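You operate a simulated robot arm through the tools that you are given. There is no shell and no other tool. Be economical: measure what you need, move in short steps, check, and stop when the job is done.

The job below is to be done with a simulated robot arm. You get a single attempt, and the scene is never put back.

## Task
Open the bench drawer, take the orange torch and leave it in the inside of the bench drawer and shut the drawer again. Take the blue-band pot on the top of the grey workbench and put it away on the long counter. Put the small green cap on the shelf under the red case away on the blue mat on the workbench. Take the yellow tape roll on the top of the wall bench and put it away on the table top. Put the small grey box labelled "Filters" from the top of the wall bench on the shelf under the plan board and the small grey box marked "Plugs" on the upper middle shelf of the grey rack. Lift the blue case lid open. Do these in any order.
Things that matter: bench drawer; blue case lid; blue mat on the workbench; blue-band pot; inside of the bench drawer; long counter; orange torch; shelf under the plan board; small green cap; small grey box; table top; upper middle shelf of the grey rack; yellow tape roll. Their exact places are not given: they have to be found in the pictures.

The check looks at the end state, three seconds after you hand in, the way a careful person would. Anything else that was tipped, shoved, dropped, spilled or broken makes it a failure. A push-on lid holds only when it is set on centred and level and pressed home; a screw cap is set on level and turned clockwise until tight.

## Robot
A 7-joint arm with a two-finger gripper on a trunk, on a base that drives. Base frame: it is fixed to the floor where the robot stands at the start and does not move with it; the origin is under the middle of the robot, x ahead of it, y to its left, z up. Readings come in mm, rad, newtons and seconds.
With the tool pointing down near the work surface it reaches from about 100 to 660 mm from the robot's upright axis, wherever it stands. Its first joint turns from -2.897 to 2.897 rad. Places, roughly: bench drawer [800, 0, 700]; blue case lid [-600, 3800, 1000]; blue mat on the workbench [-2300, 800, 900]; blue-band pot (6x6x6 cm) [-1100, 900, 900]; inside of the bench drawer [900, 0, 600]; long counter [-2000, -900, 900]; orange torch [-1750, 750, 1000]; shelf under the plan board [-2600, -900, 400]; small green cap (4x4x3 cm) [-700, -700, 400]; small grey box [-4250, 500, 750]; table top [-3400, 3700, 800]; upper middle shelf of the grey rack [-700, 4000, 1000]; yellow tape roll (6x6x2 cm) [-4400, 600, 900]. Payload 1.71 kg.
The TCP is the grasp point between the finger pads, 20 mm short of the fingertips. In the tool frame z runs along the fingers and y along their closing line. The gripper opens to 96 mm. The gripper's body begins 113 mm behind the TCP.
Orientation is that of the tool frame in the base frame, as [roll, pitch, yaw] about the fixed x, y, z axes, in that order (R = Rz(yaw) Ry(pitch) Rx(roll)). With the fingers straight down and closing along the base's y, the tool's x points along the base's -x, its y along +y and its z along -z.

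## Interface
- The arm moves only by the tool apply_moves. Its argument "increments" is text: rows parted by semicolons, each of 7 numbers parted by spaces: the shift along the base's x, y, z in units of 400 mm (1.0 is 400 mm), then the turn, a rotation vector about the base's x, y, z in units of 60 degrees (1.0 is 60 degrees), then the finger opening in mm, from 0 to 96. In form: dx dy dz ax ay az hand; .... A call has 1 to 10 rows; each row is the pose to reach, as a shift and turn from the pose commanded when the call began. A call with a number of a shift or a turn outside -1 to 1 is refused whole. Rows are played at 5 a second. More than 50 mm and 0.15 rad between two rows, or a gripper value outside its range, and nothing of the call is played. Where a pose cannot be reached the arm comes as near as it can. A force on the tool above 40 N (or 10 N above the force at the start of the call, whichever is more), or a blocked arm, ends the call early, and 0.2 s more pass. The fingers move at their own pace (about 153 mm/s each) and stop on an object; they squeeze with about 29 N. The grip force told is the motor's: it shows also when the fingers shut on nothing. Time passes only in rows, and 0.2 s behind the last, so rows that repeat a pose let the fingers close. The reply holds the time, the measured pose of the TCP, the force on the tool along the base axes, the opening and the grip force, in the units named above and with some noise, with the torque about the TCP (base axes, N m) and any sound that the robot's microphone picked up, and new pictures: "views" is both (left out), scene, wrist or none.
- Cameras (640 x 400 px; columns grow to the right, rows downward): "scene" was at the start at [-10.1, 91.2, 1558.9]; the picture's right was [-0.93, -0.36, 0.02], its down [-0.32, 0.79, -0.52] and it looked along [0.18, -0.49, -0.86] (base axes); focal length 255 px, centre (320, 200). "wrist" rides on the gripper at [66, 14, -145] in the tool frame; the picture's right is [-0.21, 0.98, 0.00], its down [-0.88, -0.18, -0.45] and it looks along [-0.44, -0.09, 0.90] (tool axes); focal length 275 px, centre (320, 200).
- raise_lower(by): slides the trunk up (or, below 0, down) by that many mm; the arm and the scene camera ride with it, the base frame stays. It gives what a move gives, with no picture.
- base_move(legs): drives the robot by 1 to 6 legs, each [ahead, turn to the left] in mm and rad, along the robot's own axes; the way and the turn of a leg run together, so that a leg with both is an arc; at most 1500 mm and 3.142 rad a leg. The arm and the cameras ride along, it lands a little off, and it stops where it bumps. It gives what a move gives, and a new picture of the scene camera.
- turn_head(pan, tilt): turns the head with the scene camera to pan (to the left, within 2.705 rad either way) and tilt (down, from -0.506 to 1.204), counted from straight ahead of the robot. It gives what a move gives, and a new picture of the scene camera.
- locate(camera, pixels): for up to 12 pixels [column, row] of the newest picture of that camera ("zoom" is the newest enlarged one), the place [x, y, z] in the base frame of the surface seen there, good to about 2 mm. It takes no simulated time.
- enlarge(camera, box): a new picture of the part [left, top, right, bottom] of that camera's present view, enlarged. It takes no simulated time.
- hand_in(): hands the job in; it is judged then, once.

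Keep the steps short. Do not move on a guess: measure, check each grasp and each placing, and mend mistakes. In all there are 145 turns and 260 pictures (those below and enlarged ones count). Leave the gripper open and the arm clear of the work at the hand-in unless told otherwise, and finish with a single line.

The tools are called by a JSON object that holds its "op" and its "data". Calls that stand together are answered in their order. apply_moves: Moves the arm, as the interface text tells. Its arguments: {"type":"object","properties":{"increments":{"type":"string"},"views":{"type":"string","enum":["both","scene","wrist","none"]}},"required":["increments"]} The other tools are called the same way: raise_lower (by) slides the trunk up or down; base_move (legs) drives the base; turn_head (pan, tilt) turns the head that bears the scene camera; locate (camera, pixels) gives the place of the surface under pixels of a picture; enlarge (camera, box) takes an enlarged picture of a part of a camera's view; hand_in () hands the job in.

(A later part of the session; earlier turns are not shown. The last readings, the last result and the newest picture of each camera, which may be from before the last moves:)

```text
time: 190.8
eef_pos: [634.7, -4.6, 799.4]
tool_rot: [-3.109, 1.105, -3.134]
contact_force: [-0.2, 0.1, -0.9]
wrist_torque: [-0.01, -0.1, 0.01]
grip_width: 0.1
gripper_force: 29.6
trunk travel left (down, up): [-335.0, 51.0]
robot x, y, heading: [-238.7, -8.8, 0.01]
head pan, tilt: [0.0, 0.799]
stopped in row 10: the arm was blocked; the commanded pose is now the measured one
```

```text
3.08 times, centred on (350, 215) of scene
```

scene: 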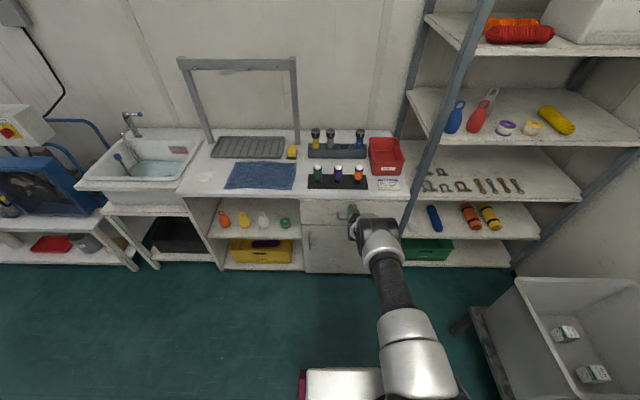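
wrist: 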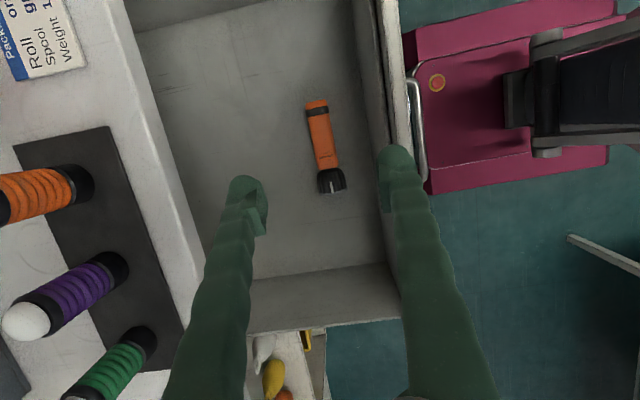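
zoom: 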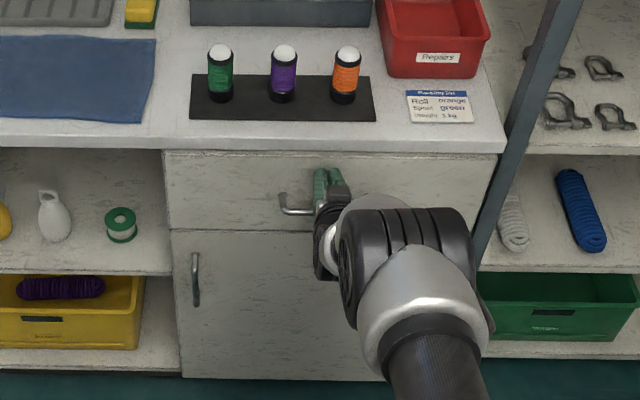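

Looks flush; verify front depth, then withdraw.

{"op": "locate", "data": {"camera": "zoom", "pixels": [[240, 180], [400, 165], [250, 250], [290, 210]]}}

{"op": "apply_moves", "data": {"increments": "-0.1 0 0.01 0 0 0 0; -0.2 0 0.05 0 0 0 0; -0.3 0 0.12 0 0 0 0; -0.4 0 0.2 0 0 0 0; -0.5 0 0.28 0 0 0 0; -0.58 0 0.38 0 0 0 60; -0.64 0 0.48 0 0 0 60; -0.66 0 0.58 0 0 0 60; -0.66 0 0.68 0 0 0 60", "views": "none"}}

```text
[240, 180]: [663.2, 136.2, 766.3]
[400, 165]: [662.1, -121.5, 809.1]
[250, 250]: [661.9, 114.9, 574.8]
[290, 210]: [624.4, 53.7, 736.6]
```

```text
refused: row 4 steps farther than a row can; nothing moved
```

Drawer is shut (front at x 663). Withdraw with smaller steps and raise.

{"op": "apply_moves", "data": {"increments": "-0.1 0 0.01 0 0 0 0; -0.2 0 0.03 0 0 0 0; -0.3 0 0.06 0 0 0 0; -0.4 0 0.1 0 0 0 0; -0.48 0 0.16 0 0 0 0; -0.54 0 0.24 0 0 0 60; -0.6 0 0.33 0 0 0 60; -0.64 0 0.43 0 0 0 60; -0.66 0 0.53 0 0 0 60; -0.66 0 0.63 0 0 0 60", "views": "none"}}

{"op": "base_move", "data": {"legs": [[0, 3.14], [1500, 0], [1500, 0], [350, 0]]}}

```text
time: 193.0
eef_pos: [369.4, -4.6, 1048.8]
tool_rot: [-3.11, 1.102, -3.135]
contact_force: [-0.2, -0.6, 0.8]
wrist_torque: [0.0, 0.01, 0.0]
grip_width: 60.1
gripper_force: 0.0
trunk travel left (down, up): [-335.0, 51.0]
robot x, y, heading: [-237.3, -9.4, 0.01]
head pan, tilt: [0.0, 0.799]
```

```text
time: 219.2
eef_pos: [-4191.3, 214.1, 1048.8]
tool_rot: [-3.11, 1.1, -0.067]
contact_force: [-0.8, 0.2, 0.4]
wrist_torque: [0.03, 0.01, 0.0]
grip_width: 59.9
gripper_force: 0.0
trunk travel left (down, up): [-335.0, 51.0]
robot x, y, heading: [-3582.6, 174.1, 3.077]
head pan, tilt: [0.0, 0.799]
```

scene: 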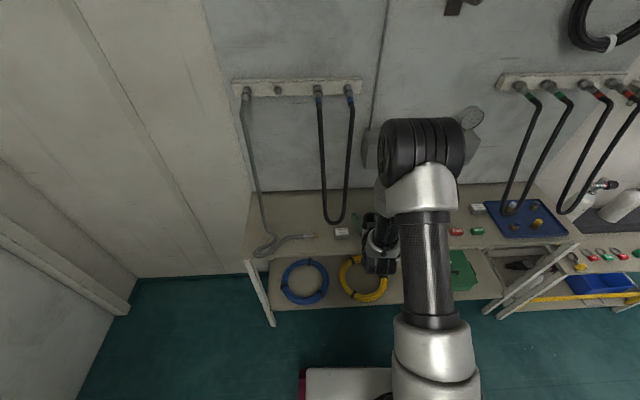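

At the wall bench. Zoom on the bench top.

{"op": "enlarge", "data": {"camera": "scene", "box": [240, 180, 400, 280]}}

{"op": "enlarge", "data": {"camera": "scene", "box": [430, 170, 590, 270]}}

{"op": "locate", "data": {"camera": "scene", "pixels": [[341, 231], [478, 207], [357, 222], [300, 250], [500, 240], [458, 231], [477, 231], [260, 245], [340, 205], [520, 208]]}}

```text
4.00 times, centred on (320, 230) of scene
```

zoom: 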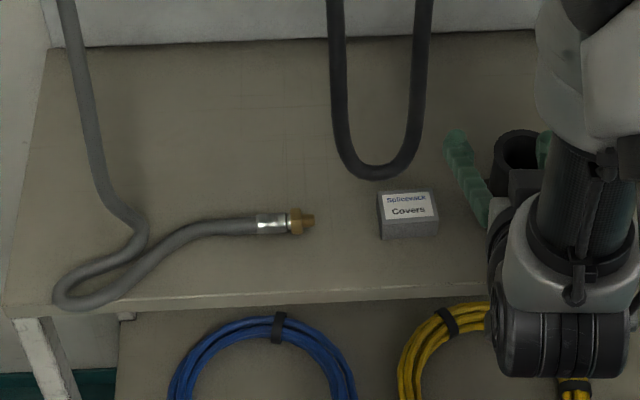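

```text
4.00 times, centred on (510, 220) of scene
```

zoom: 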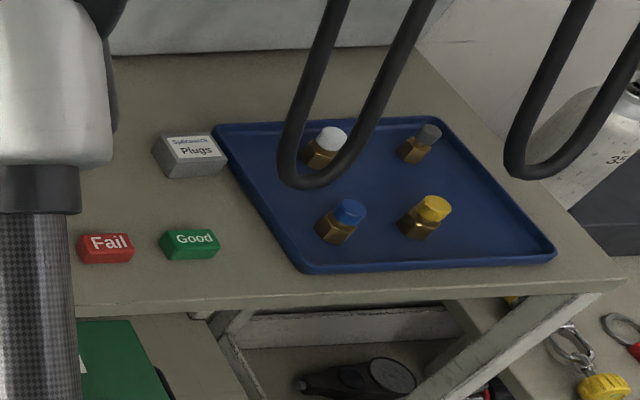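

```text
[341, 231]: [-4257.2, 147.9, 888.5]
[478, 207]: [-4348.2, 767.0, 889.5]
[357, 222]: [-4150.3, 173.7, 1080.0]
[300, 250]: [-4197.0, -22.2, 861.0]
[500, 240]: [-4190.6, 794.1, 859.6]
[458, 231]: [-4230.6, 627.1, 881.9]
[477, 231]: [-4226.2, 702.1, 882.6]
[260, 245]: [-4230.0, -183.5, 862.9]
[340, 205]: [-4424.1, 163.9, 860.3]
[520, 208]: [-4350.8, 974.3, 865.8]
```

"Covers" (-4257,148) and "Plugs" (-4348,767) seen; the rest is hidden by the arm. Back up, turn left and pan the head right.

{"op": "base_move", "data": {"legs": [[-150, 0], [0, 0.7]]}}

{"op": "turn_head", "data": {"pan": -0.95, "tilt": 0.65}}

{"op": "enlarge", "data": {"camera": "scene", "box": [180, 150, 440, 312]}}

```text
time: 222.9
eef_pos: [-3909.1, -192.9, 1058.5]
tool_rot: [-3.108, 1.117, 0.644]
contact_force: [0.2, 0.5, 0.7]
wrist_torque: [-0.02, -0.01, 0.0]
grip_width: 59.8
gripper_force: 0.0
trunk travel left (down, up): [-335.0, 51.0]
robot x, y, heading: [-3437.1, 161.5, -2.496]
head pan, tilt: [0.0, 0.799]
```

scene: 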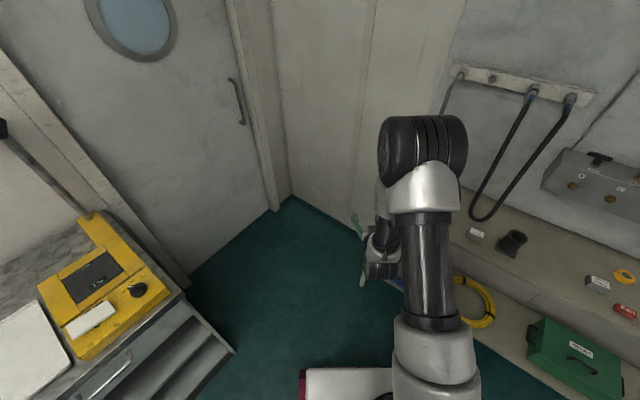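

```text
time: 224.1
eef_pos: [-3897.2, -184.1, 1068.3]
tool_rot: [-3.108, 1.132, 0.644]
contact_force: [0.0, 0.5, -0.2]
wrist_torque: [0.02, -0.05, -0.01]
grip_width: 60.0
gripper_force: 0.1
trunk travel left (down, up): [-335.0, 51.0]
robot x, y, heading: [-3436.8, 165.3, -2.497]
head pan, tilt: [-0.949, 0.649]
```

scene: 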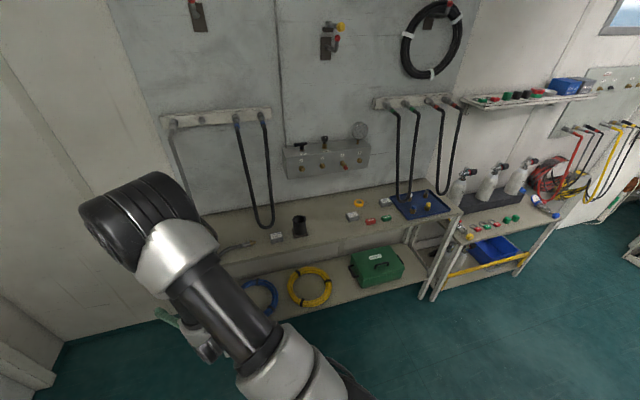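

```text
2.46 times, centred on (310, 231) of scene
```

zoom: 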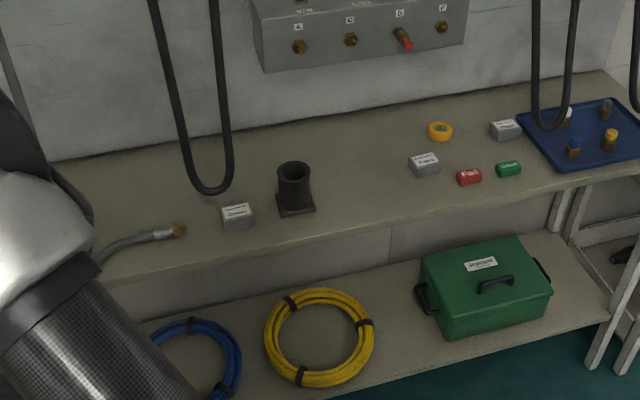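

{"op": "enlarge", "data": {"camera": "scene", "box": [330, 185, 410, 235]}}

{"op": "locate", "data": {"camera": "zoom", "pixels": [[424, 160], [415, 170], [440, 163], [440, 130], [428, 130], [452, 130], [470, 176], [509, 168], [505, 128], [400, 215], [430, 110], [360, 90]]}}

```text
8.00 times, centred on (370, 210) of scene
```

zoom: 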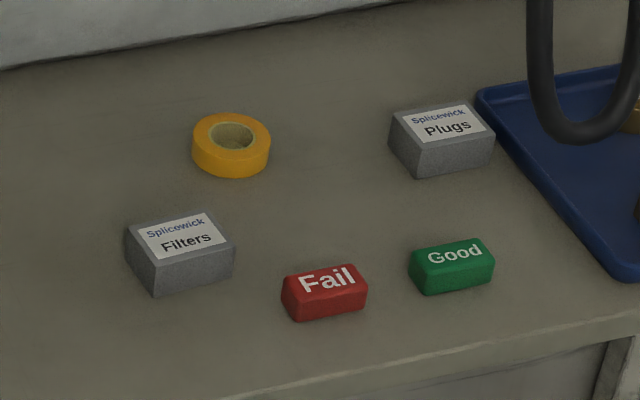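

```text
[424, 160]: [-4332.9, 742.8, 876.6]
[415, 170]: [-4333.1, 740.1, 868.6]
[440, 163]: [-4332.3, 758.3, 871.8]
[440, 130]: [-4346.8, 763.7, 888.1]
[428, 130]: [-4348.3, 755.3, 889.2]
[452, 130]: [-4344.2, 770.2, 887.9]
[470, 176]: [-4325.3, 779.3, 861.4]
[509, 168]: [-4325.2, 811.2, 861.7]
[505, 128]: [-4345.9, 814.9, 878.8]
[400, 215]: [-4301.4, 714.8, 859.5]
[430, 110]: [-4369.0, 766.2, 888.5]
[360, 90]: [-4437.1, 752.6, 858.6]
```

{"op": "locate", "data": {"camera": "zoom", "pixels": [[180, 238], [135, 228], [205, 212], [234, 244], [155, 265], [205, 133], [262, 133], [232, 118], [232, 150], [445, 125], [325, 275], [452, 248]]}}

```text
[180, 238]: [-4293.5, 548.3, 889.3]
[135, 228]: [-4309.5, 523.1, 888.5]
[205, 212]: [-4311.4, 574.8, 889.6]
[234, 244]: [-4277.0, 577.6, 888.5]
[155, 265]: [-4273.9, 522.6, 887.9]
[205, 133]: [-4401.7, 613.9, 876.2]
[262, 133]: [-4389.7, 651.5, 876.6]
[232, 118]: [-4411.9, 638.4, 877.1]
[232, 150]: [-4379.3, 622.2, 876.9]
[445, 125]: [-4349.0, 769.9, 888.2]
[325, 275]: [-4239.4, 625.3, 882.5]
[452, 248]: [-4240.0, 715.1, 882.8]
```

"Filters" is centred at (-4292,549), top z 889, 55 mm along y; tape at (-4395,632); "Plugs" at (-4349,768). I set the tool to 45°, retract a little, and drive in front of "Filters".

{"op": "apply_moves", "data": {"increments": "0.07 0.05 0 0.07 -0.09 0 90; 0.14 0.1 0 0.14 -0.18 0 90; 0.2 0.15 0 0.21 -0.28 0 90", "views": "none"}}

{"op": "base_move", "data": {"legs": [[0, -1.634], [450, 0], [0, 0.99]]}}

{"op": "turn_head", "data": {"pan": 0, "tilt": 0.8}}

```text
time: 224.9
eef_pos: [-3832.4, -136.9, 1071.6]
tool_rot: [-3.11, 0.777, 0.642]
contact_force: [0.1, 0.8, 0.9]
wrist_torque: [-0.04, -0.03, 0.0]
grip_width: 90.1
gripper_force: 0.1
out of reach, approached as far as the arm can: row 2, 3
trunk travel left (down, up): [-335.0, 51.0]
robot x, y, heading: [-3434.2, 164.4, -2.499]
head pan, tilt: [-0.949, 0.649]
```

```text
time: 235.5
eef_pos: [-4178.4, 540.8, 1070.8]
tool_rot: [-3.11, 0.777, -0.016]
contact_force: [-0.4, -0.9, -0.5]
wrist_torque: [-0.01, -0.01, 0.0]
grip_width: 89.9
gripper_force: 0.0
trunk travel left (down, up): [-335.0, 51.0]
robot x, y, heading: [-3681.0, 541.9, 3.132]
head pan, tilt: [-0.949, 0.649]
```

scene: 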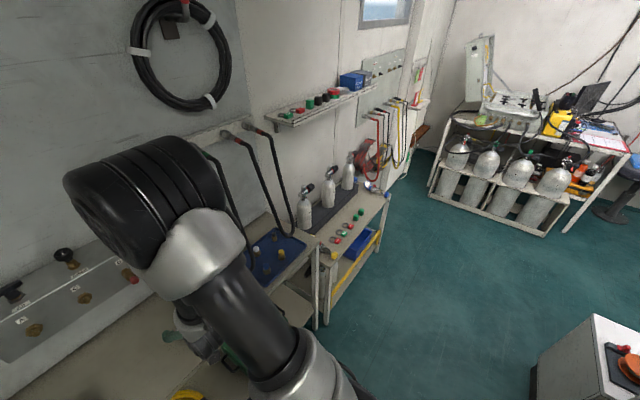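

```text
time: 236.7
eef_pos: [-4191.1, 541.6, 1091.6]
tool_rot: [-3.116, 0.846, -0.02]
contact_force: [0.7, 0.0, 0.6]
wrist_torque: [0.03, -0.01, 0.04]
grip_width: 90.1
gripper_force: 0.0
trunk travel left (down, up): [-335.0, 51.0]
robot x, y, heading: [-3678.7, 542.1, 3.136]
head pan, tilt: [0.0, 0.799]
```

scene: 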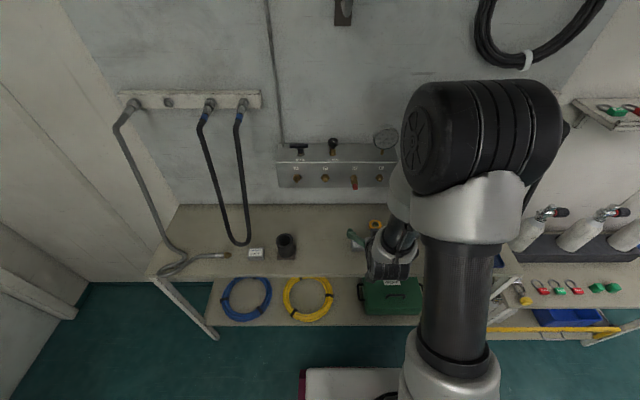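

Approach above the box with a slightly narrower opening and look.

{"op": "apply_moves", "data": {"increments": "0 0.01 -0.1 0 0 0 75; 0 0.02 -0.2 0 0 0 75; -0.03 0.02 -0.29 0 0 0 75; -0.08 0.02 -0.34 0 0 0 75", "views": "wrist"}}

```text
time: 237.7
eef_pos: [-4194.0, 550.2, 942.9]
tool_rot: [-3.11, 0.793, -0.015]
contact_force: [0.2, -0.1, -0.2]
wrist_torque: [0.0, 0.01, 0.01]
grip_width: 74.9
gripper_force: 0.1
out of reach, approached as far as the arm can: row 1, 2
trunk travel left (down, up): [-335.0, 51.0]
robot x, y, heading: [-3679.5, 544.6, 3.129]
head pan, tilt: [0.0, 0.799]
```

wrist: 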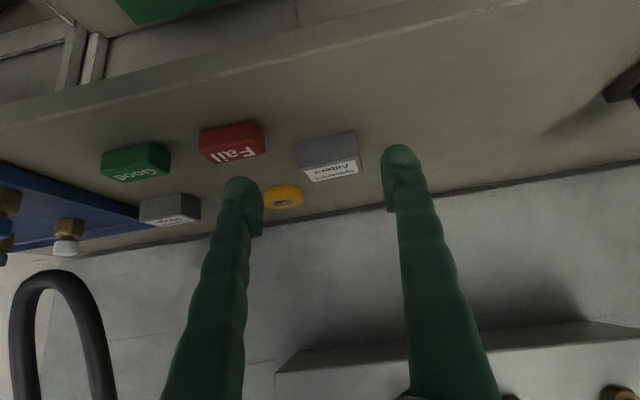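

{"op": "locate", "data": {"camera": "wrist", "pixels": [[330, 170], [305, 150], [355, 145], [308, 180], [360, 170], [230, 140], [284, 195]]}}

```text
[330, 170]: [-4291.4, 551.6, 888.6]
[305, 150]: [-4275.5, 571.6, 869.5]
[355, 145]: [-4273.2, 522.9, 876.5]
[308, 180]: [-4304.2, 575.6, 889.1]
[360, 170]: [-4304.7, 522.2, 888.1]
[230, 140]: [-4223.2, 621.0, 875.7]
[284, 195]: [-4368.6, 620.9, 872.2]
```

{"op": "apply_moves", "data": {"increments": "-0.06 -0.003 -0.03 0 0 0 70; -0.12 -0.003 -0.06 0 0 0 70; -0.18 -0.003 -0.1 0 0 0 70; -0.2425 -0.003 -0.147 0 0 0 70", "views": "wrist"}}

```text
time: 238.7
eef_pos: [-4293.8, 552.5, 882.4]
tool_rot: [-3.111, 0.793, -0.015]
contact_force: [-1.2, 0.1, -0.4]
wrist_torque: [-0.06, -0.02, -0.03]
grip_width: 70.3
gripper_force: 0.0
trunk travel left (down, up): [-335.0, 51.0]
robot x, y, heading: [-3682.0, 541.1, 3.126]
head pan, tilt: [0.0, 0.799]
```

wrist: 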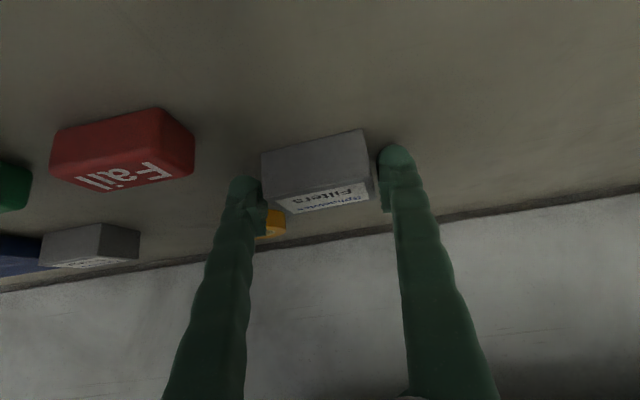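

Box is between the fingers. Close and lift.

{"op": "apply_moves", "data": {"increments": "0 -0.004 0 0 0 0 30; 0 -0.004 0 0 0 0 30; 0 -0.004 0 0 0 0 30; 0.02 -0.004 0.06 0 0 0 30; 0.06 -0.004 0.14 0 0 0 30; 0.1 -0.004 0.22 0 0 0 30; 0.14 -0.004 0.3 0 0 0 30", "views": "wrist"}}

```text
time: 240.3
eef_pos: [-4235.7, 549.9, 1004.9]
tool_rot: [-3.11, 0.794, -0.015]
contact_force: [1.1, 0.6, 0.1]
wrist_torque: [0.01, 0.03, -0.02]
grip_width: 61.4
gripper_force: 29.0
trunk travel left (down, up): [-335.0, 51.0]
robot x, y, heading: [-3678.7, 543.2, 3.132]
head pan, tilt: [0.0, 0.799]
```

wrist: 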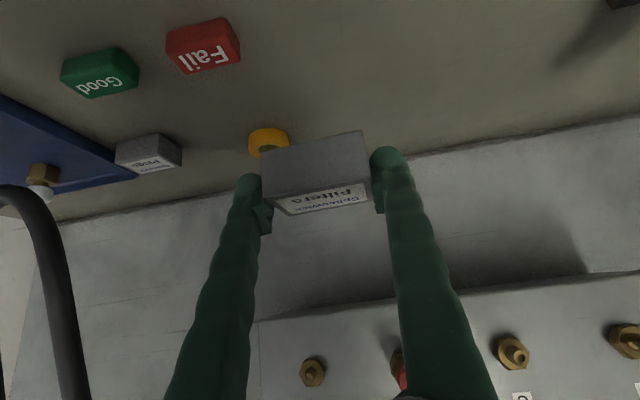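

Held. Drive to the plan-board part of the long counter.

{"op": "base_move", "data": {"legs": [[-200, 0], [0, 1.58], [520, 0], [0, 1.57], [900, 0], [0, -1.57]]}}

{"op": "turn_head", "data": {"pan": 0.35, "tilt": 0.85}}

```text
time: 263.2
eef_pos: [-2582.7, -543.8, 1004.6]
tool_rot: [-3.111, 0.792, 1.538]
contact_force: [-0.8, -0.6, -0.3]
wrist_torque: [0.0, -0.01, -0.01]
grip_width: 59.5
gripper_force: 29.4
trunk travel left (down, up): [-335.0, 51.0]
robot x, y, heading: [-2557.2, 9.4, -1.598]
head pan, tilt: [0.0, 0.799]
```

scene: 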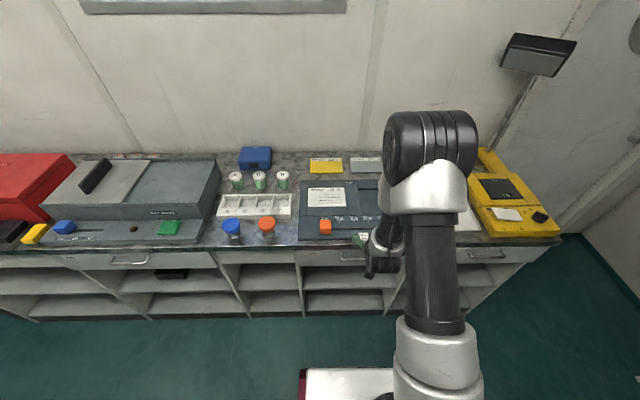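

```text
time: 264.1
eef_pos: [-2581.2, -528.9, 1013.4]
tool_rot: [-3.11, 0.809, 1.54]
contact_force: [0.4, -0.6, -0.5]
wrist_torque: [0.05, 0.01, -0.01]
grip_width: 59.7
gripper_force: 29.4
trunk travel left (down, up): [-335.0, 51.0]
robot x, y, heading: [-2559.7, 16.0, -1.598]
head pan, tilt: [0.351, 0.85]
```

scene: 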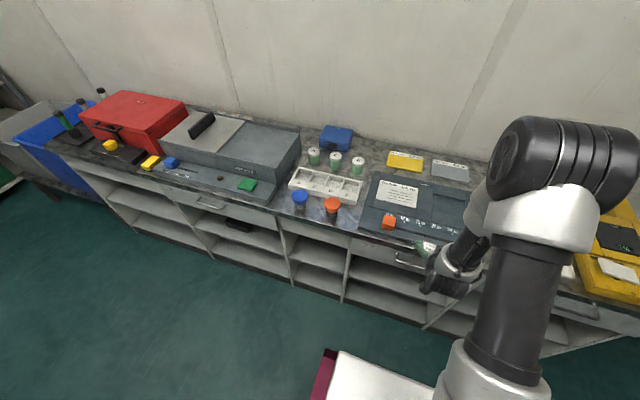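

{"op": "enlarge", "data": {"camera": "scene", "box": [280, 190, 480, 330]}}

{"op": "locate", "data": {"camera": "scene", "pixels": [[345, 255], [345, 285], [370, 265], [380, 278], [400, 283], [370, 300], [360, 235], [430, 252], [420, 270], [345, 295], [300, 255], [372, 195]]}}

```text
2.86 times, centred on (380, 260) of scene
```

zoom: 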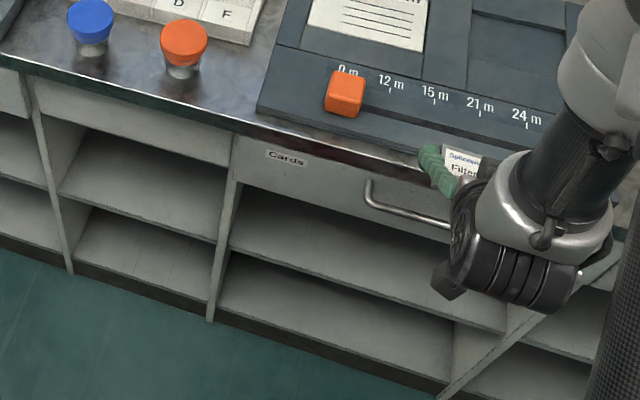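

```text
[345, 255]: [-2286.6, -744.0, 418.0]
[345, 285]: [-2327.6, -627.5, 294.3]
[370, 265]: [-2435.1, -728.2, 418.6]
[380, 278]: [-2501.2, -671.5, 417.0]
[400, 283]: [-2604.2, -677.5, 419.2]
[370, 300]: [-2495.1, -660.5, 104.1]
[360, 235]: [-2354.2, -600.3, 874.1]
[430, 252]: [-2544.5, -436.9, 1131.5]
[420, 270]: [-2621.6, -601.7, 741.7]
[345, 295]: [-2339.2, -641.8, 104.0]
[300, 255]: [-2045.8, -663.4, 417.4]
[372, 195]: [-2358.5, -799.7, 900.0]
```

Shelf under the plan board: z 418, front edge y≈-640, from x -2330 west. I'll place at x≈-2430 (clear of the drawer handle). Shift over, then lower the trunk.

{"op": "apply_moves", "data": {"increments": "0.09 0.03 0 0 0 0 30; 0.18 0.06 0 0 0 0 30; 0.27 0.09 0 0 0 0 30; 0.36 0.11 0 0 0 0 30", "views": "none"}}

{"op": "raise_lower", "data": {"by": -330}}

{"op": "apply_moves", "data": {"increments": "0 0 -0.04 0 0 0 30; 0 0 -0.1 0 0 0 30", "views": "wrist"}}

```text
time: 265.1
eef_pos: [-2437.6, -482.6, 1012.4]
tool_rot: [-3.111, 0.807, 1.541]
contact_force: [0.2, 0.4, -0.8]
wrist_torque: [0.01, 0.06, 0.02]
grip_width: 59.6
gripper_force: 29.6
trunk travel left (down, up): [-335.0, 51.0]
robot x, y, heading: [-2558.0, 13.8, -1.601]
head pan, tilt: [0.351, 0.85]
```

```text
time: 268.3
eef_pos: [-2439.4, -482.2, 682.2]
tool_rot: [-3.11, 0.808, 1.539]
contact_force: [0.3, -0.3, -0.2]
wrist_torque: [-0.03, 0.05, -0.04]
grip_width: 59.5
gripper_force: 29.3
trunk travel left (down, up): [-5.0, 381.0]
robot x, y, heading: [-2557.7, 12.3, -1.604]
head pan, tilt: [0.351, 0.85]
```

```text
time: 268.9
eef_pos: [-2438.9, -484.0, 642.4]
tool_rot: [-3.11, 0.809, 1.539]
contact_force: [0.0, 0.0, -0.7]
wrist_torque: [-0.01, -0.02, -0.01]
grip_width: 59.5
gripper_force: 29.2
trunk travel left (down, up): [-5.0, 381.0]
robot x, y, heading: [-2557.2, 6.4, -1.599]
head pan, tilt: [0.351, 0.85]
```

wrist: 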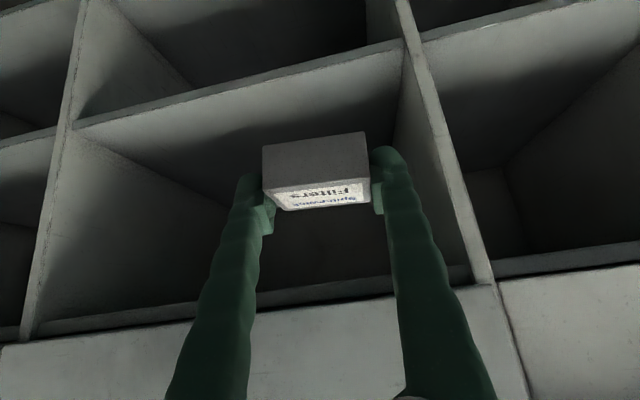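

{"op": "locate", "data": {"camera": "wrist", "pixels": [[405, 60], [75, 125], [250, 95], [320, 110], [400, 270], [440, 180], [250, 330], [80, 230]]}}

```text
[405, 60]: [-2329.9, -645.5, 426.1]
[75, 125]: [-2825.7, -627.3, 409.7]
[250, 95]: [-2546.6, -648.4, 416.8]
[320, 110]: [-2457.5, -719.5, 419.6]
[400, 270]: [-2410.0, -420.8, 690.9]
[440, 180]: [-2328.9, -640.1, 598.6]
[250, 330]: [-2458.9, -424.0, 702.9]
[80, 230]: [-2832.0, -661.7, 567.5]
```

{"op": "locate", "data": {"camera": "wrist", "pixels": [[120, 320], [120, 340], [120, 370], [450, 275]]}}

{"op": "apply_moves", "data": {"increments": "0 -0.06 -0.06 0 0 0 30; 0 -0.14 -0.12 0 0 0 30; 0 -0.22 -0.18 0 0 0 30; 0 -0.3 -0.24 0 0 0 30; 0 -0.38 -0.3 0 0 0 30; 0 -0.46 -0.35 0 0 0 30", "views": "wrist"}}

```text
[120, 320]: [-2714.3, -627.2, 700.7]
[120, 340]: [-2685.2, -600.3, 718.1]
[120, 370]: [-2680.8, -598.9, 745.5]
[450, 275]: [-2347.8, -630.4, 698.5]
```

```text
time: 270.3
eef_pos: [-2437.3, -668.1, 501.0]
tool_rot: [-3.111, 0.807, 1.54]
contact_force: [-1.5, 0.1, -0.9]
wrist_torque: [0.01, 0.0, -0.04]
grip_width: 59.4
gripper_force: 29.2
trunk travel left (down, up): [-5.0, 381.0]
robot x, y, heading: [-2560.8, 11.5, -1.598]
head pan, tilt: [0.351, 0.85]
```

wrist: 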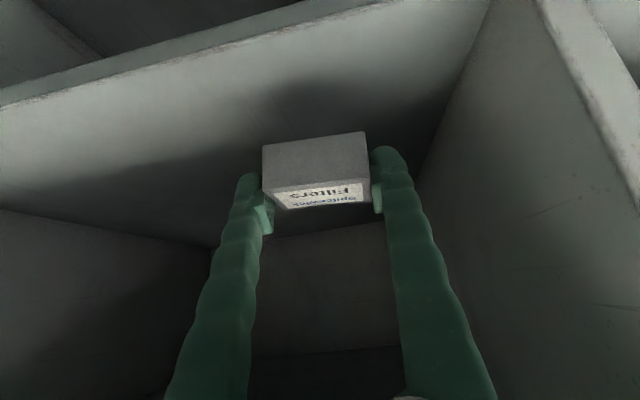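

{"op": "apply_moves", "data": {"increments": "0 -0.08 -0.06 0 0 0 30; 0 -0.17 -0.12 0 0 0 30; 0 -0.17 -0.14 0 0 0 30; 0 -0.17 -0.15 0 0 0 30; 0 -0.17 -0.157 0 0 0 30", "views": "none"}}

```text
time: 271.5
eef_pos: [-2436.6, -737.6, 443.2]
tool_rot: [-3.112, 0.818, 1.54]
contact_force: [-0.4, 0.3, 25.5]
wrist_torque: [0.49, 0.72, 0.0]
grip_width: 60.3
gripper_force: 28.9
trunk travel left (down, up): [-5.0, 381.0]
robot x, y, heading: [-2559.4, 10.8, -1.599]
head pan, tilt: [0.351, 0.85]
```

Contact with the shelf. Release and withdraw.

{"op": "apply_moves", "data": {"increments": "0 0 0.006 0 0 0 60; 0 0 0.006 0 0 0 80; 0 0 0.006 0 0 0 80; 0 0.06 0.06 0 0 0 80; 0 0.13 0.13 0 0 0 80; 0 0.21 0.19 0 0 0 80; 0 0.29 0.25 0 0 0 80; 0 0.37 0.31 0 0 0 80; 0 0.46 0.35 0 0 0 80; 0 0.55 0.39 0 0 0 80", "views": "wrist"}}

```text
time: 273.7
eef_pos: [-2438.1, -515.1, 594.9]
tool_rot: [-3.112, 0.808, 1.54]
contact_force: [-0.3, -0.1, -0.6]
wrist_torque: [-0.02, 0.01, -0.01]
grip_width: 79.8
gripper_force: 0.0
trunk travel left (down, up): [-5.0, 381.0]
robot x, y, heading: [-2560.2, 11.1, -1.596]
head pan, tilt: [0.351, 0.85]
```

wrist: 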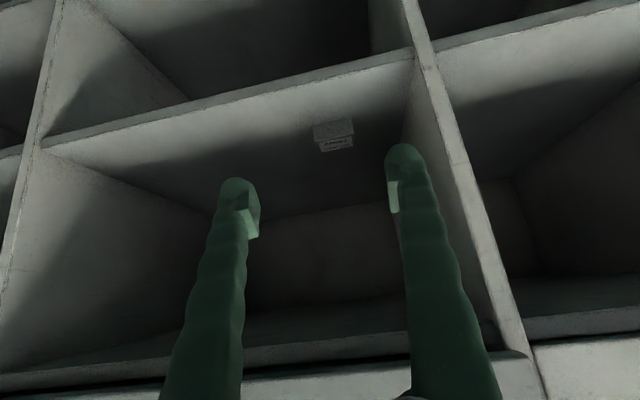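

"Filters" sits on the shelf. Raise and return to the wall bench for the tape.

{"op": "raise_lower", "data": {"by": 370}}

{"op": "base_move", "data": {"legs": [[0, -1.54], [1000, 0], [0, -1.57], [620, 0], [0, 1.57], [160, 0]]}}

{"op": "turn_head", "data": {"pan": 0.0, "tilt": 0.8}}

```text
time: 277.3
eef_pos: [-2437.9, -515.6, 963.7]
tool_rot: [-3.11, 0.807, 1.54]
contact_force: [-0.1, 0.3, -0.8]
wrist_torque: [0.0, 0.03, -0.01]
grip_width: 80.1
gripper_force: 0.0
trunk travel left (down, up): [-375.0, 11.0]
robot x, y, heading: [-2559.4, 16.6, -1.599]
head pan, tilt: [0.351, 0.85]
```

```text
time: 300.5
eef_pos: [-4238.4, 437.1, 972.6]
tool_rot: [-3.11, 0.828, 0.031]
contact_force: [0.4, -1.0, -0.5]
wrist_torque: [0.03, 0.15, -0.02]
grip_width: 80.0
gripper_force: 0.0
trunk travel left (down, up): [-375.0, 11.0]
robot x, y, heading: [-3737.9, 592.9, -3.111]
head pan, tilt: [0.351, 0.85]
```

scene: 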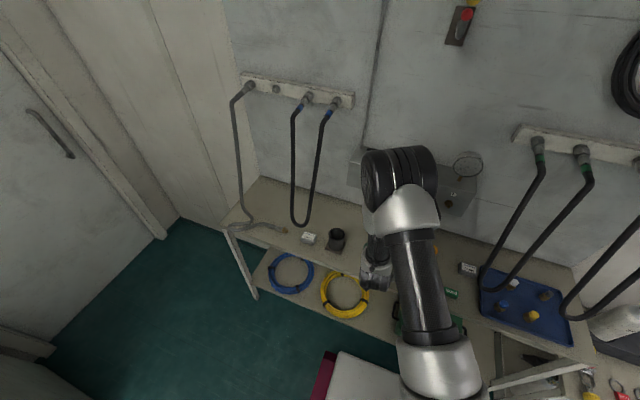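

```text
time: 301.3
eef_pos: [-4251.1, 436.7, 966.4]
tool_rot: [-3.111, 0.809, 0.033]
contact_force: [1.7, -0.4, -1.5]
wrist_torque: [-0.01, 0.04, -0.02]
grip_width: 79.9
gripper_force: 0.0
trunk travel left (down, up): [-375.0, 11.0]
robot x, y, heading: [-3737.8, 590.5, -3.109]
head pan, tilt: [0.0, 0.799]
```

scene: 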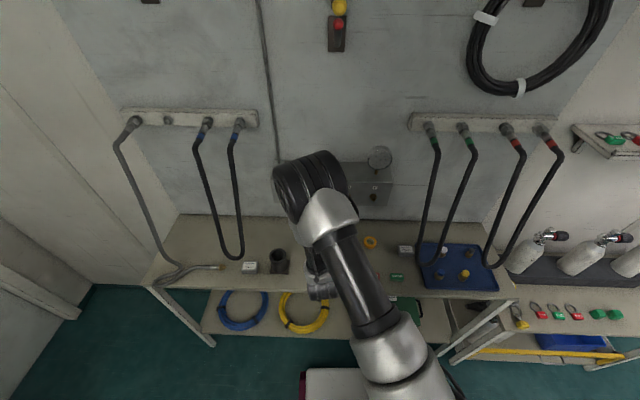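

Move over the tape while steepening the tool (about 23° off vertical).

{"op": "locate", "data": {"camera": "scene", "pixels": [[365, 200], [360, 165], [378, 188], [370, 242], [405, 248], [400, 275]]}}

{"op": "apply_moves", "data": {"increments": "-0.02 0.1 0.01 0.002 -0.077 0 90; -0.04 0.2 0.02 0.004 -0.153 0 90; -0.08 0.3 0.02 0.006 -0.23 0 90; -0.12 0.4 0.02 0.008 -0.306 0 90; -0.18 0.48 0.02 0.011 -0.383 0 90; -0.22 0.4875 0.02 0.011 -0.383 0 90", "views": "wrist"}}

```text
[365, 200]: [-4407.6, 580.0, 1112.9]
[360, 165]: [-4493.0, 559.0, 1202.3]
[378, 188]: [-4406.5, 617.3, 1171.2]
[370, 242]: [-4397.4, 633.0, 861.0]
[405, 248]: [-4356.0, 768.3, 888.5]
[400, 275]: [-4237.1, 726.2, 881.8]
```

```text
time: 302.7
eef_pos: [-4347.8, 630.7, 968.8]
tool_rot: [-3.112, 0.401, 0.031]
contact_force: [-0.2, 0.1, 0.8]
wrist_torque: [0.0, -0.01, -0.01]
grip_width: 90.0
gripper_force: 0.1
trunk travel left (down, up): [-375.0, 11.0]
robot x, y, heading: [-3741.5, 590.0, -3.112]
head pan, tilt: [0.0, 0.799]
```

wrist: 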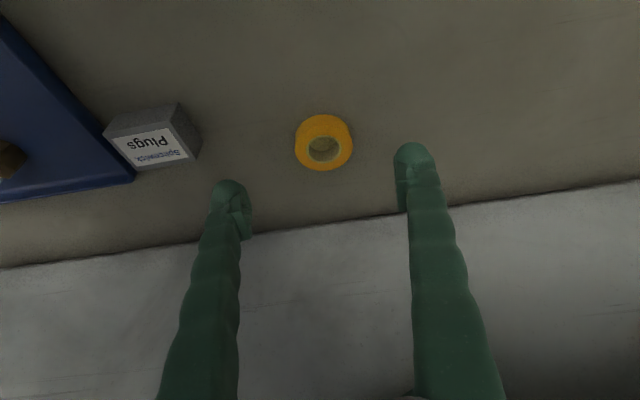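

{"op": "locate", "data": {"camera": "wrist", "pixels": [[298, 143], [351, 138], [322, 115], [326, 169], [323, 150], [195, 150]]}}

```text
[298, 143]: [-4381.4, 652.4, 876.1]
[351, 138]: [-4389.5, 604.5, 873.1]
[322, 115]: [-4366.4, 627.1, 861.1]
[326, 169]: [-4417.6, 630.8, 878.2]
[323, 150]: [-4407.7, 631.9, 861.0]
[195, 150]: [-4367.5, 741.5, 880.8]
```

{"op": "apply_moves", "data": {"increments": "-0.03 0 -0.06 0 0 0 80; -0.06 0 -0.12 0 0 0 80; -0.09 0 -0.17 0 0 0 80; -0.105 0 -0.208 0 0 0 80; -0.105 0 -0.213 0 0 0 80", "views": "wrist"}}

```text
time: 303.9
eef_pos: [-4390.7, 631.4, 884.9]
tool_rot: [-3.112, 0.4, 0.03]
contact_force: [-0.4, -0.6, -1.4]
wrist_torque: [0.0, -0.02, 0.03]
grip_width: 80.1
gripper_force: 0.1
trunk travel left (down, up): [-375.0, 11.0]
robot x, y, heading: [-3738.7, 589.4, -3.112]
head pan, tilt: [0.0, 0.799]
```

wrist: 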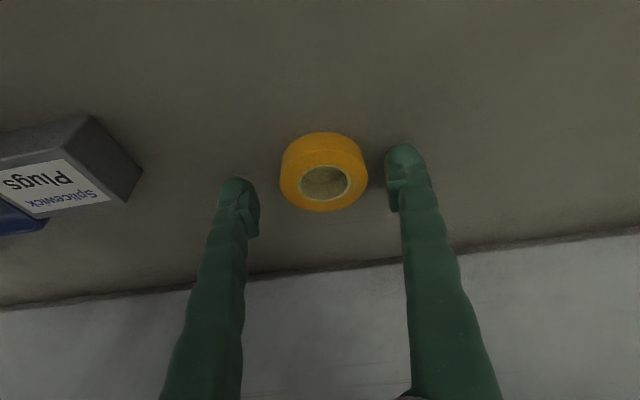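

Tape is between the fingers. Shut and lift.

{"op": "apply_moves", "data": {"increments": "0 -0.003 -0.003 0 0 0 25; 0 -0.003 -0.003 0 0 0 25; 0 -0.003 -0.003 0 0 0 25; 0.02 -0.003 0.05 0 0 0 25; 0.06 -0.003 0.14 0 0 0 25; 0.1 -0.003 0.23 0 0 0 25; 0.16 -0.003 0.32 0 0 0 25", "views": "wrist"}}

```text
time: 305.5
eef_pos: [-4323.2, 629.9, 1014.3]
tool_rot: [-3.111, 0.402, 0.029]
contact_force: [0.1, 0.3, 0.2]
wrist_torque: [-0.03, 0.03, 0.01]
grip_width: 49.3
gripper_force: 29.4
trunk travel left (down, up): [-375.0, 11.0]
robot x, y, heading: [-3738.8, 593.4, -3.118]
head pan, tilt: [0.0, 0.799]
```

wrist: 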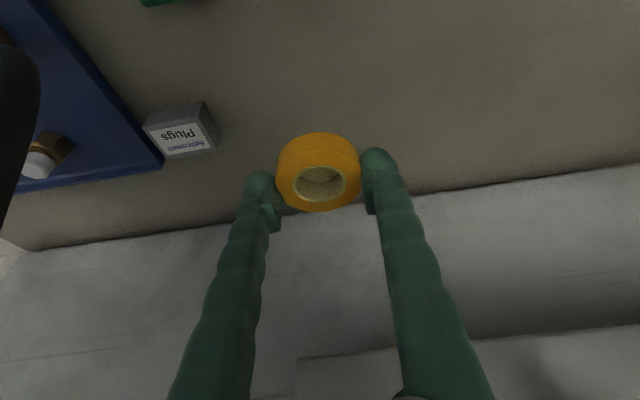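

Held. Back off and face north to see the way to the table.

{"op": "base_move", "data": {"legs": [[-280, 0], [0, -1.6]]}}

{"op": "turn_head", "data": {"pan": 0.0, "tilt": 0.45}}

```text
time: 312.3
eef_pos: [-3397.3, 1183.8, 1013.1]
tool_rot: [-3.112, 0.401, -1.585]
contact_force: [1.3, -0.4, -0.5]
wrist_torque: [0.02, 0.03, 0.01]
grip_width: 48.7
gripper_force: 28.9
trunk travel left (down, up): [-375.0, 11.0]
robot x, y, heading: [-3468.8, 602.3, 1.552]
head pan, tilt: [0.0, 0.799]
```

scene: 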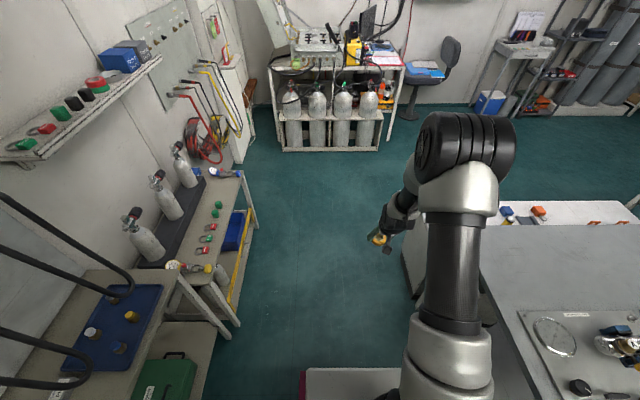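

```text
time: 313.1
eef_pos: [-3398.5, 1169.6, 1021.4]
tool_rot: [-3.113, 0.418, -1.584]
contact_force: [-1.0, 0.1, 0.4]
wrist_torque: [-0.01, -0.04, 0.0]
grip_width: 48.7
gripper_force: 29.2
trunk travel left (down, up): [-375.0, 11.0]
robot x, y, heading: [-3470.7, 603.4, 1.555]
head pan, tilt: [0.0, 0.45]
```

scene: 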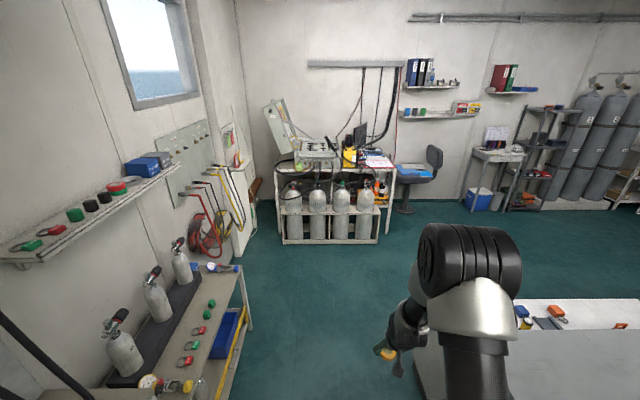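

{"op": "locate", "data": {"camera": "scene", "pixels": [[285, 173], [320, 172], [390, 178], [375, 160], [330, 240], [405, 175], [500, 155], [425, 330], [245, 240], [380, 240]]}}

{"op": "enlarge", "data": {"camera": "scene", "box": [260, 110, 420, 210]}}

```text
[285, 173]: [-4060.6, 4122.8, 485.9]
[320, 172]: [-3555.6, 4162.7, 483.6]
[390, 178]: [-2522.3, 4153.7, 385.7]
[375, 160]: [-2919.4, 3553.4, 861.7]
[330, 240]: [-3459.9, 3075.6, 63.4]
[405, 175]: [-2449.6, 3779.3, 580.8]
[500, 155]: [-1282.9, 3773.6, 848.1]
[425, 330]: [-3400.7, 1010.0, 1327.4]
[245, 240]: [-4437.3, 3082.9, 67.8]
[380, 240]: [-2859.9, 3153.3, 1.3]
```

```text
4.00 times, centred on (340, 160) of scene
```

zoom: 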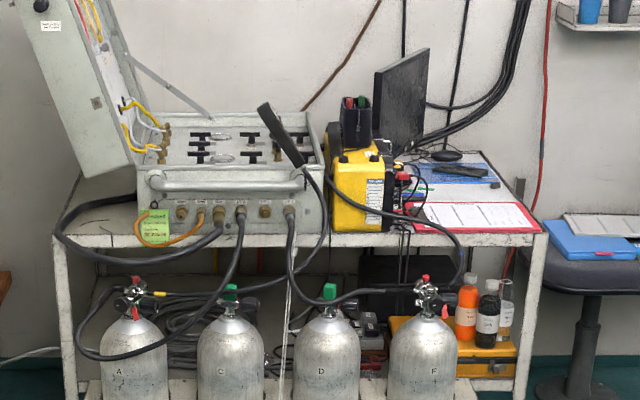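

{"op": "locate", "data": {"camera": "zoom", "pixels": [[75, 230], [535, 232], [90, 205], [475, 215], [440, 195], [500, 180], [360, 215], [250, 232], [120, 175], [425, 175], [515, 195], [410, 220]]}}

{"op": "base_move", "data": {"legs": [[1500, 0], [300, 0]]}}

{"op": "enlarge", "data": {"camera": "scene", "box": [160, 60, 480, 260]}}

```text
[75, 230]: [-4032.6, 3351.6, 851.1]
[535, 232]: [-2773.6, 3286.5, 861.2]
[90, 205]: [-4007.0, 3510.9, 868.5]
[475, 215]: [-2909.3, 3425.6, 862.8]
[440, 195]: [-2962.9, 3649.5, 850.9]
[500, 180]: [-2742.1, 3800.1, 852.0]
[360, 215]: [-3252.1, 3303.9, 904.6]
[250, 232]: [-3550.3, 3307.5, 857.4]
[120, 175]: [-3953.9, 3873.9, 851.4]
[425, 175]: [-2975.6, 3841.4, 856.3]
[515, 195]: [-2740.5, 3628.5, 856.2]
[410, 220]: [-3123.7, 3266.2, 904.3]
```

```text
time: 322.9
eef_pos: [-3425.1, 2985.9, 1021.5]
tool_rot: [-3.111, 0.417, -1.554]
contact_force: [-0.3, 0.8, 0.0]
wrist_torque: [-0.05, -0.02, -0.02]
grip_width: 48.6
gripper_force: 28.9
trunk travel left (down, up): [-375.0, 11.0]
robot x, y, heading: [-3477.0, 2418.4, 1.586]
head pan, tilt: [0.0, 0.45]
```

scene: 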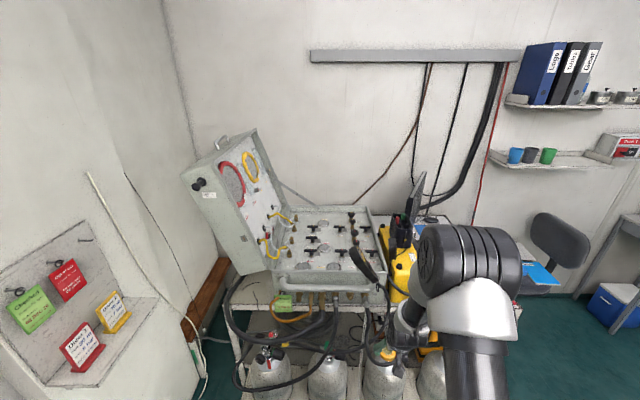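

```text
2.00 times, centred on (320, 160) of scene
```

zoom: 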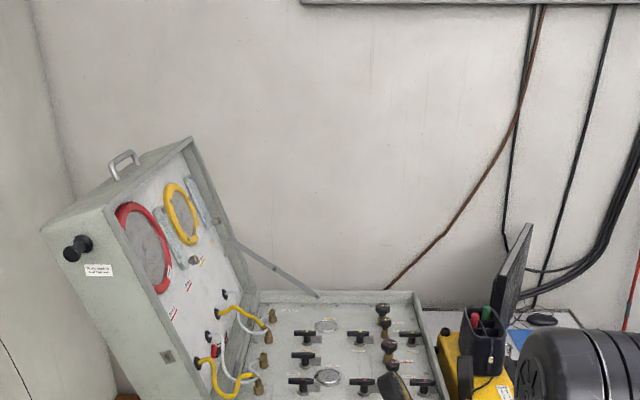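

The table front is at y≈3300 and crowded. Drive to its right half and look down on it.

{"op": "base_move", "data": {"legs": [[0, -1.586], [500, 0], [0, 1.57], [200, 0]]}}

{"op": "turn_head", "data": {"pan": 0.0, "tilt": 0.7}}

{"op": "enlarge", "data": {"camera": "scene", "box": [180, 60, 440, 222]}}

```text
time: 336.6
eef_pos: [-2898.1, 3157.7, 1028.3]
tool_rot: [-3.11, 0.43, -1.584]
contact_force: [-1.1, -0.3, -0.6]
wrist_torque: [0.01, -0.05, -0.04]
grip_width: 48.5
gripper_force: 29.0
trunk travel left (down, up): [-375.0, 11.0]
robot x, y, heading: [-2967.4, 2602.2, 1.548]
head pan, tilt: [0.0, 0.45]
```

scene: 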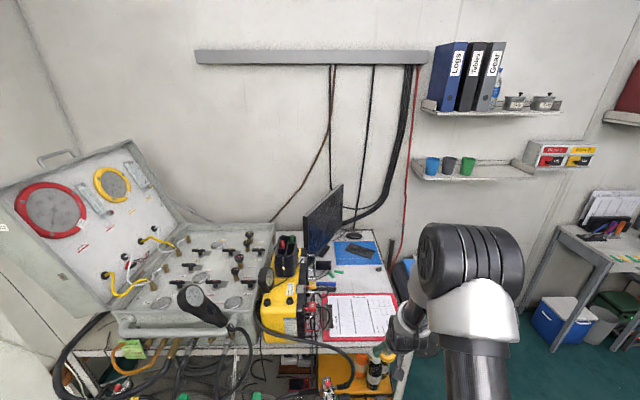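

```text
time: 337.3
eef_pos: [-2897.2, 3150.1, 1033.5]
tool_rot: [-3.112, 0.438, -1.584]
contact_force: [-1.1, -0.4, -0.8]
wrist_torque: [0.01, -0.03, -0.03]
grip_width: 48.5
gripper_force: 29.5
trunk travel left (down, up): [-375.0, 11.0]
robot x, y, heading: [-2969.2, 2606.5, 1.546]
head pan, tilt: [0.0, 0.7]
```

scene: 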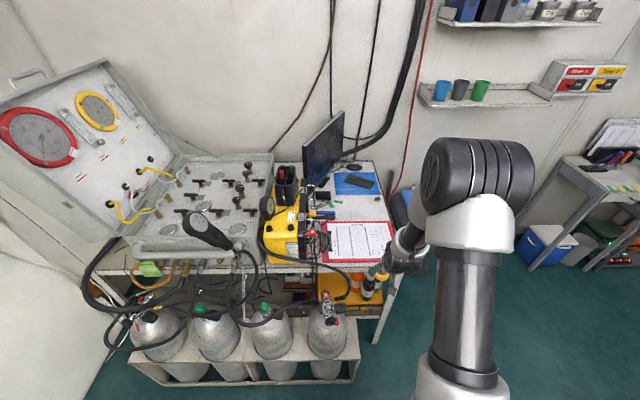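

```text
2.46 times, centred on (310, 141) of scene
```

zoom: 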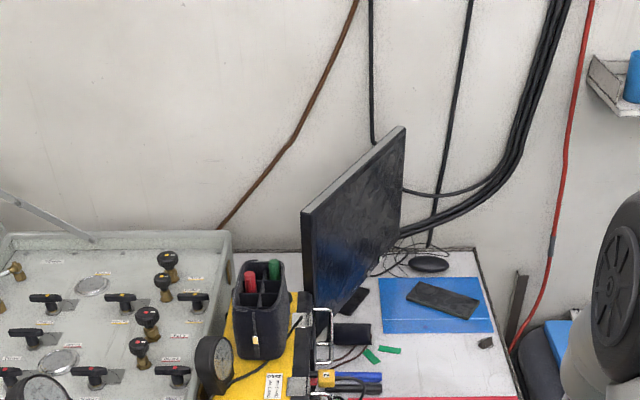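

{"op": "enlarge", "data": {"camera": "scene", "box": [290, 150, 450, 300]}}

{"op": "locate", "data": {"camera": "scene", "pixels": [[345, 210], [365, 212], [380, 210], [330, 213], [355, 195], [322, 225], [388, 225], [320, 263], [345, 275], [390, 268], [300, 350], [355, 350]]}}

```text
2.67 times, centred on (370, 225) of scene
```

zoom: 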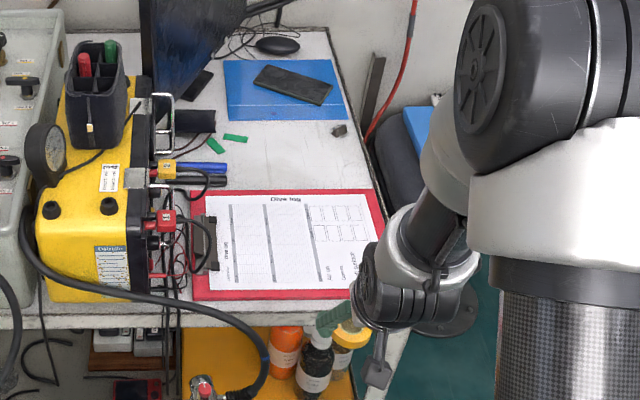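

```text
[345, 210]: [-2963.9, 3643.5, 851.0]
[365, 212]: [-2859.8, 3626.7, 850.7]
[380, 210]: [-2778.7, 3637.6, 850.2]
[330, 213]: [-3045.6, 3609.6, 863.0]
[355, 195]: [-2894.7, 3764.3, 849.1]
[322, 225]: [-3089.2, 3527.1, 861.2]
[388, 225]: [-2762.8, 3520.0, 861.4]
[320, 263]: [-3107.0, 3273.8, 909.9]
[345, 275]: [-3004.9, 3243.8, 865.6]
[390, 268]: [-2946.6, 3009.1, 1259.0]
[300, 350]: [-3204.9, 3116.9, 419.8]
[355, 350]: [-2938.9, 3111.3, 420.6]
```

A free strip of table top lies at about (-2870,3630), z 850, between clipboard and blue folder. Drive to the free floor right of the cylinder rack, facing it.

{"op": "base_move", "data": {"legs": [[0, -0.741], [500, 0], [0, 1.145]]}}

{"op": "locate", "data": {"camera": "scene", "pixels": [[320, 200]]}}

```text
time: 344.5
eef_pos: [-2349.2, 3449.1, 1043.2]
tool_rot: [-3.104, 0.455, -1.956]
contact_force: [-1.7, 0.8, -0.6]
wrist_torque: [-0.15, -0.2, -0.09]
grip_width: 48.5
gripper_force: 28.8
trunk travel left (down, up): [-375.0, 11.0]
robot x, y, heading: [-2587.2, 2974.1, 1.033]
head pan, tilt: [0.0, 0.7]
stopped in leg 3: the robot was blocked; the commanded pose is now the measured one
```

scene: 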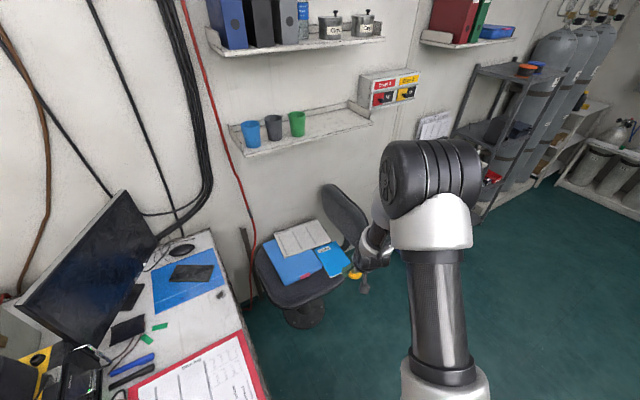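

```text
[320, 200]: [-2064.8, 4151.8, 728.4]
```

Blocked in the turn. Measure where the chair and table corner are.

{"op": "locate", "data": {"camera": "scene", "pixels": [[335, 190], [350, 225], [362, 245], [300, 270], [340, 280], [300, 315], [355, 275], [265, 395], [238, 330], [356, 272], [340, 262]]}}

{"op": "enlarge", "data": {"camera": "scene", "box": [240, 170, 440, 320]}}

```text
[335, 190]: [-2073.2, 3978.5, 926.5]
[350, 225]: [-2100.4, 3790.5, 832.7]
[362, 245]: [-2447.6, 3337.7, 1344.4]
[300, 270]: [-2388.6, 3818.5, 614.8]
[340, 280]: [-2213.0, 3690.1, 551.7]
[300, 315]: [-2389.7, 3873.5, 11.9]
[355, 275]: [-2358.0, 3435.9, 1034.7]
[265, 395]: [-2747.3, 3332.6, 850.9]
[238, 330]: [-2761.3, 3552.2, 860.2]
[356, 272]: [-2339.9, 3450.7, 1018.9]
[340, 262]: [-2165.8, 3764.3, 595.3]
```

```text
2.67 times, centred on (340, 245) of scene
```

zoom: 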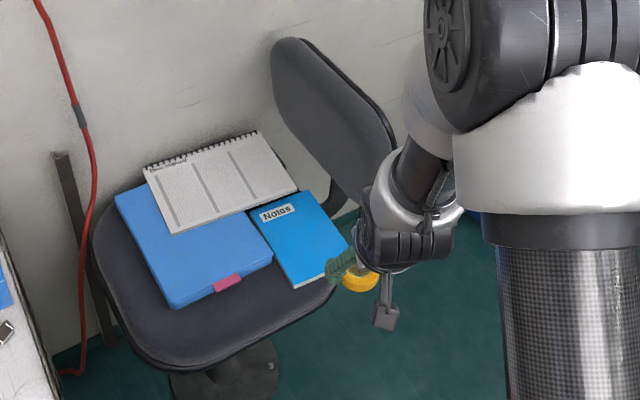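

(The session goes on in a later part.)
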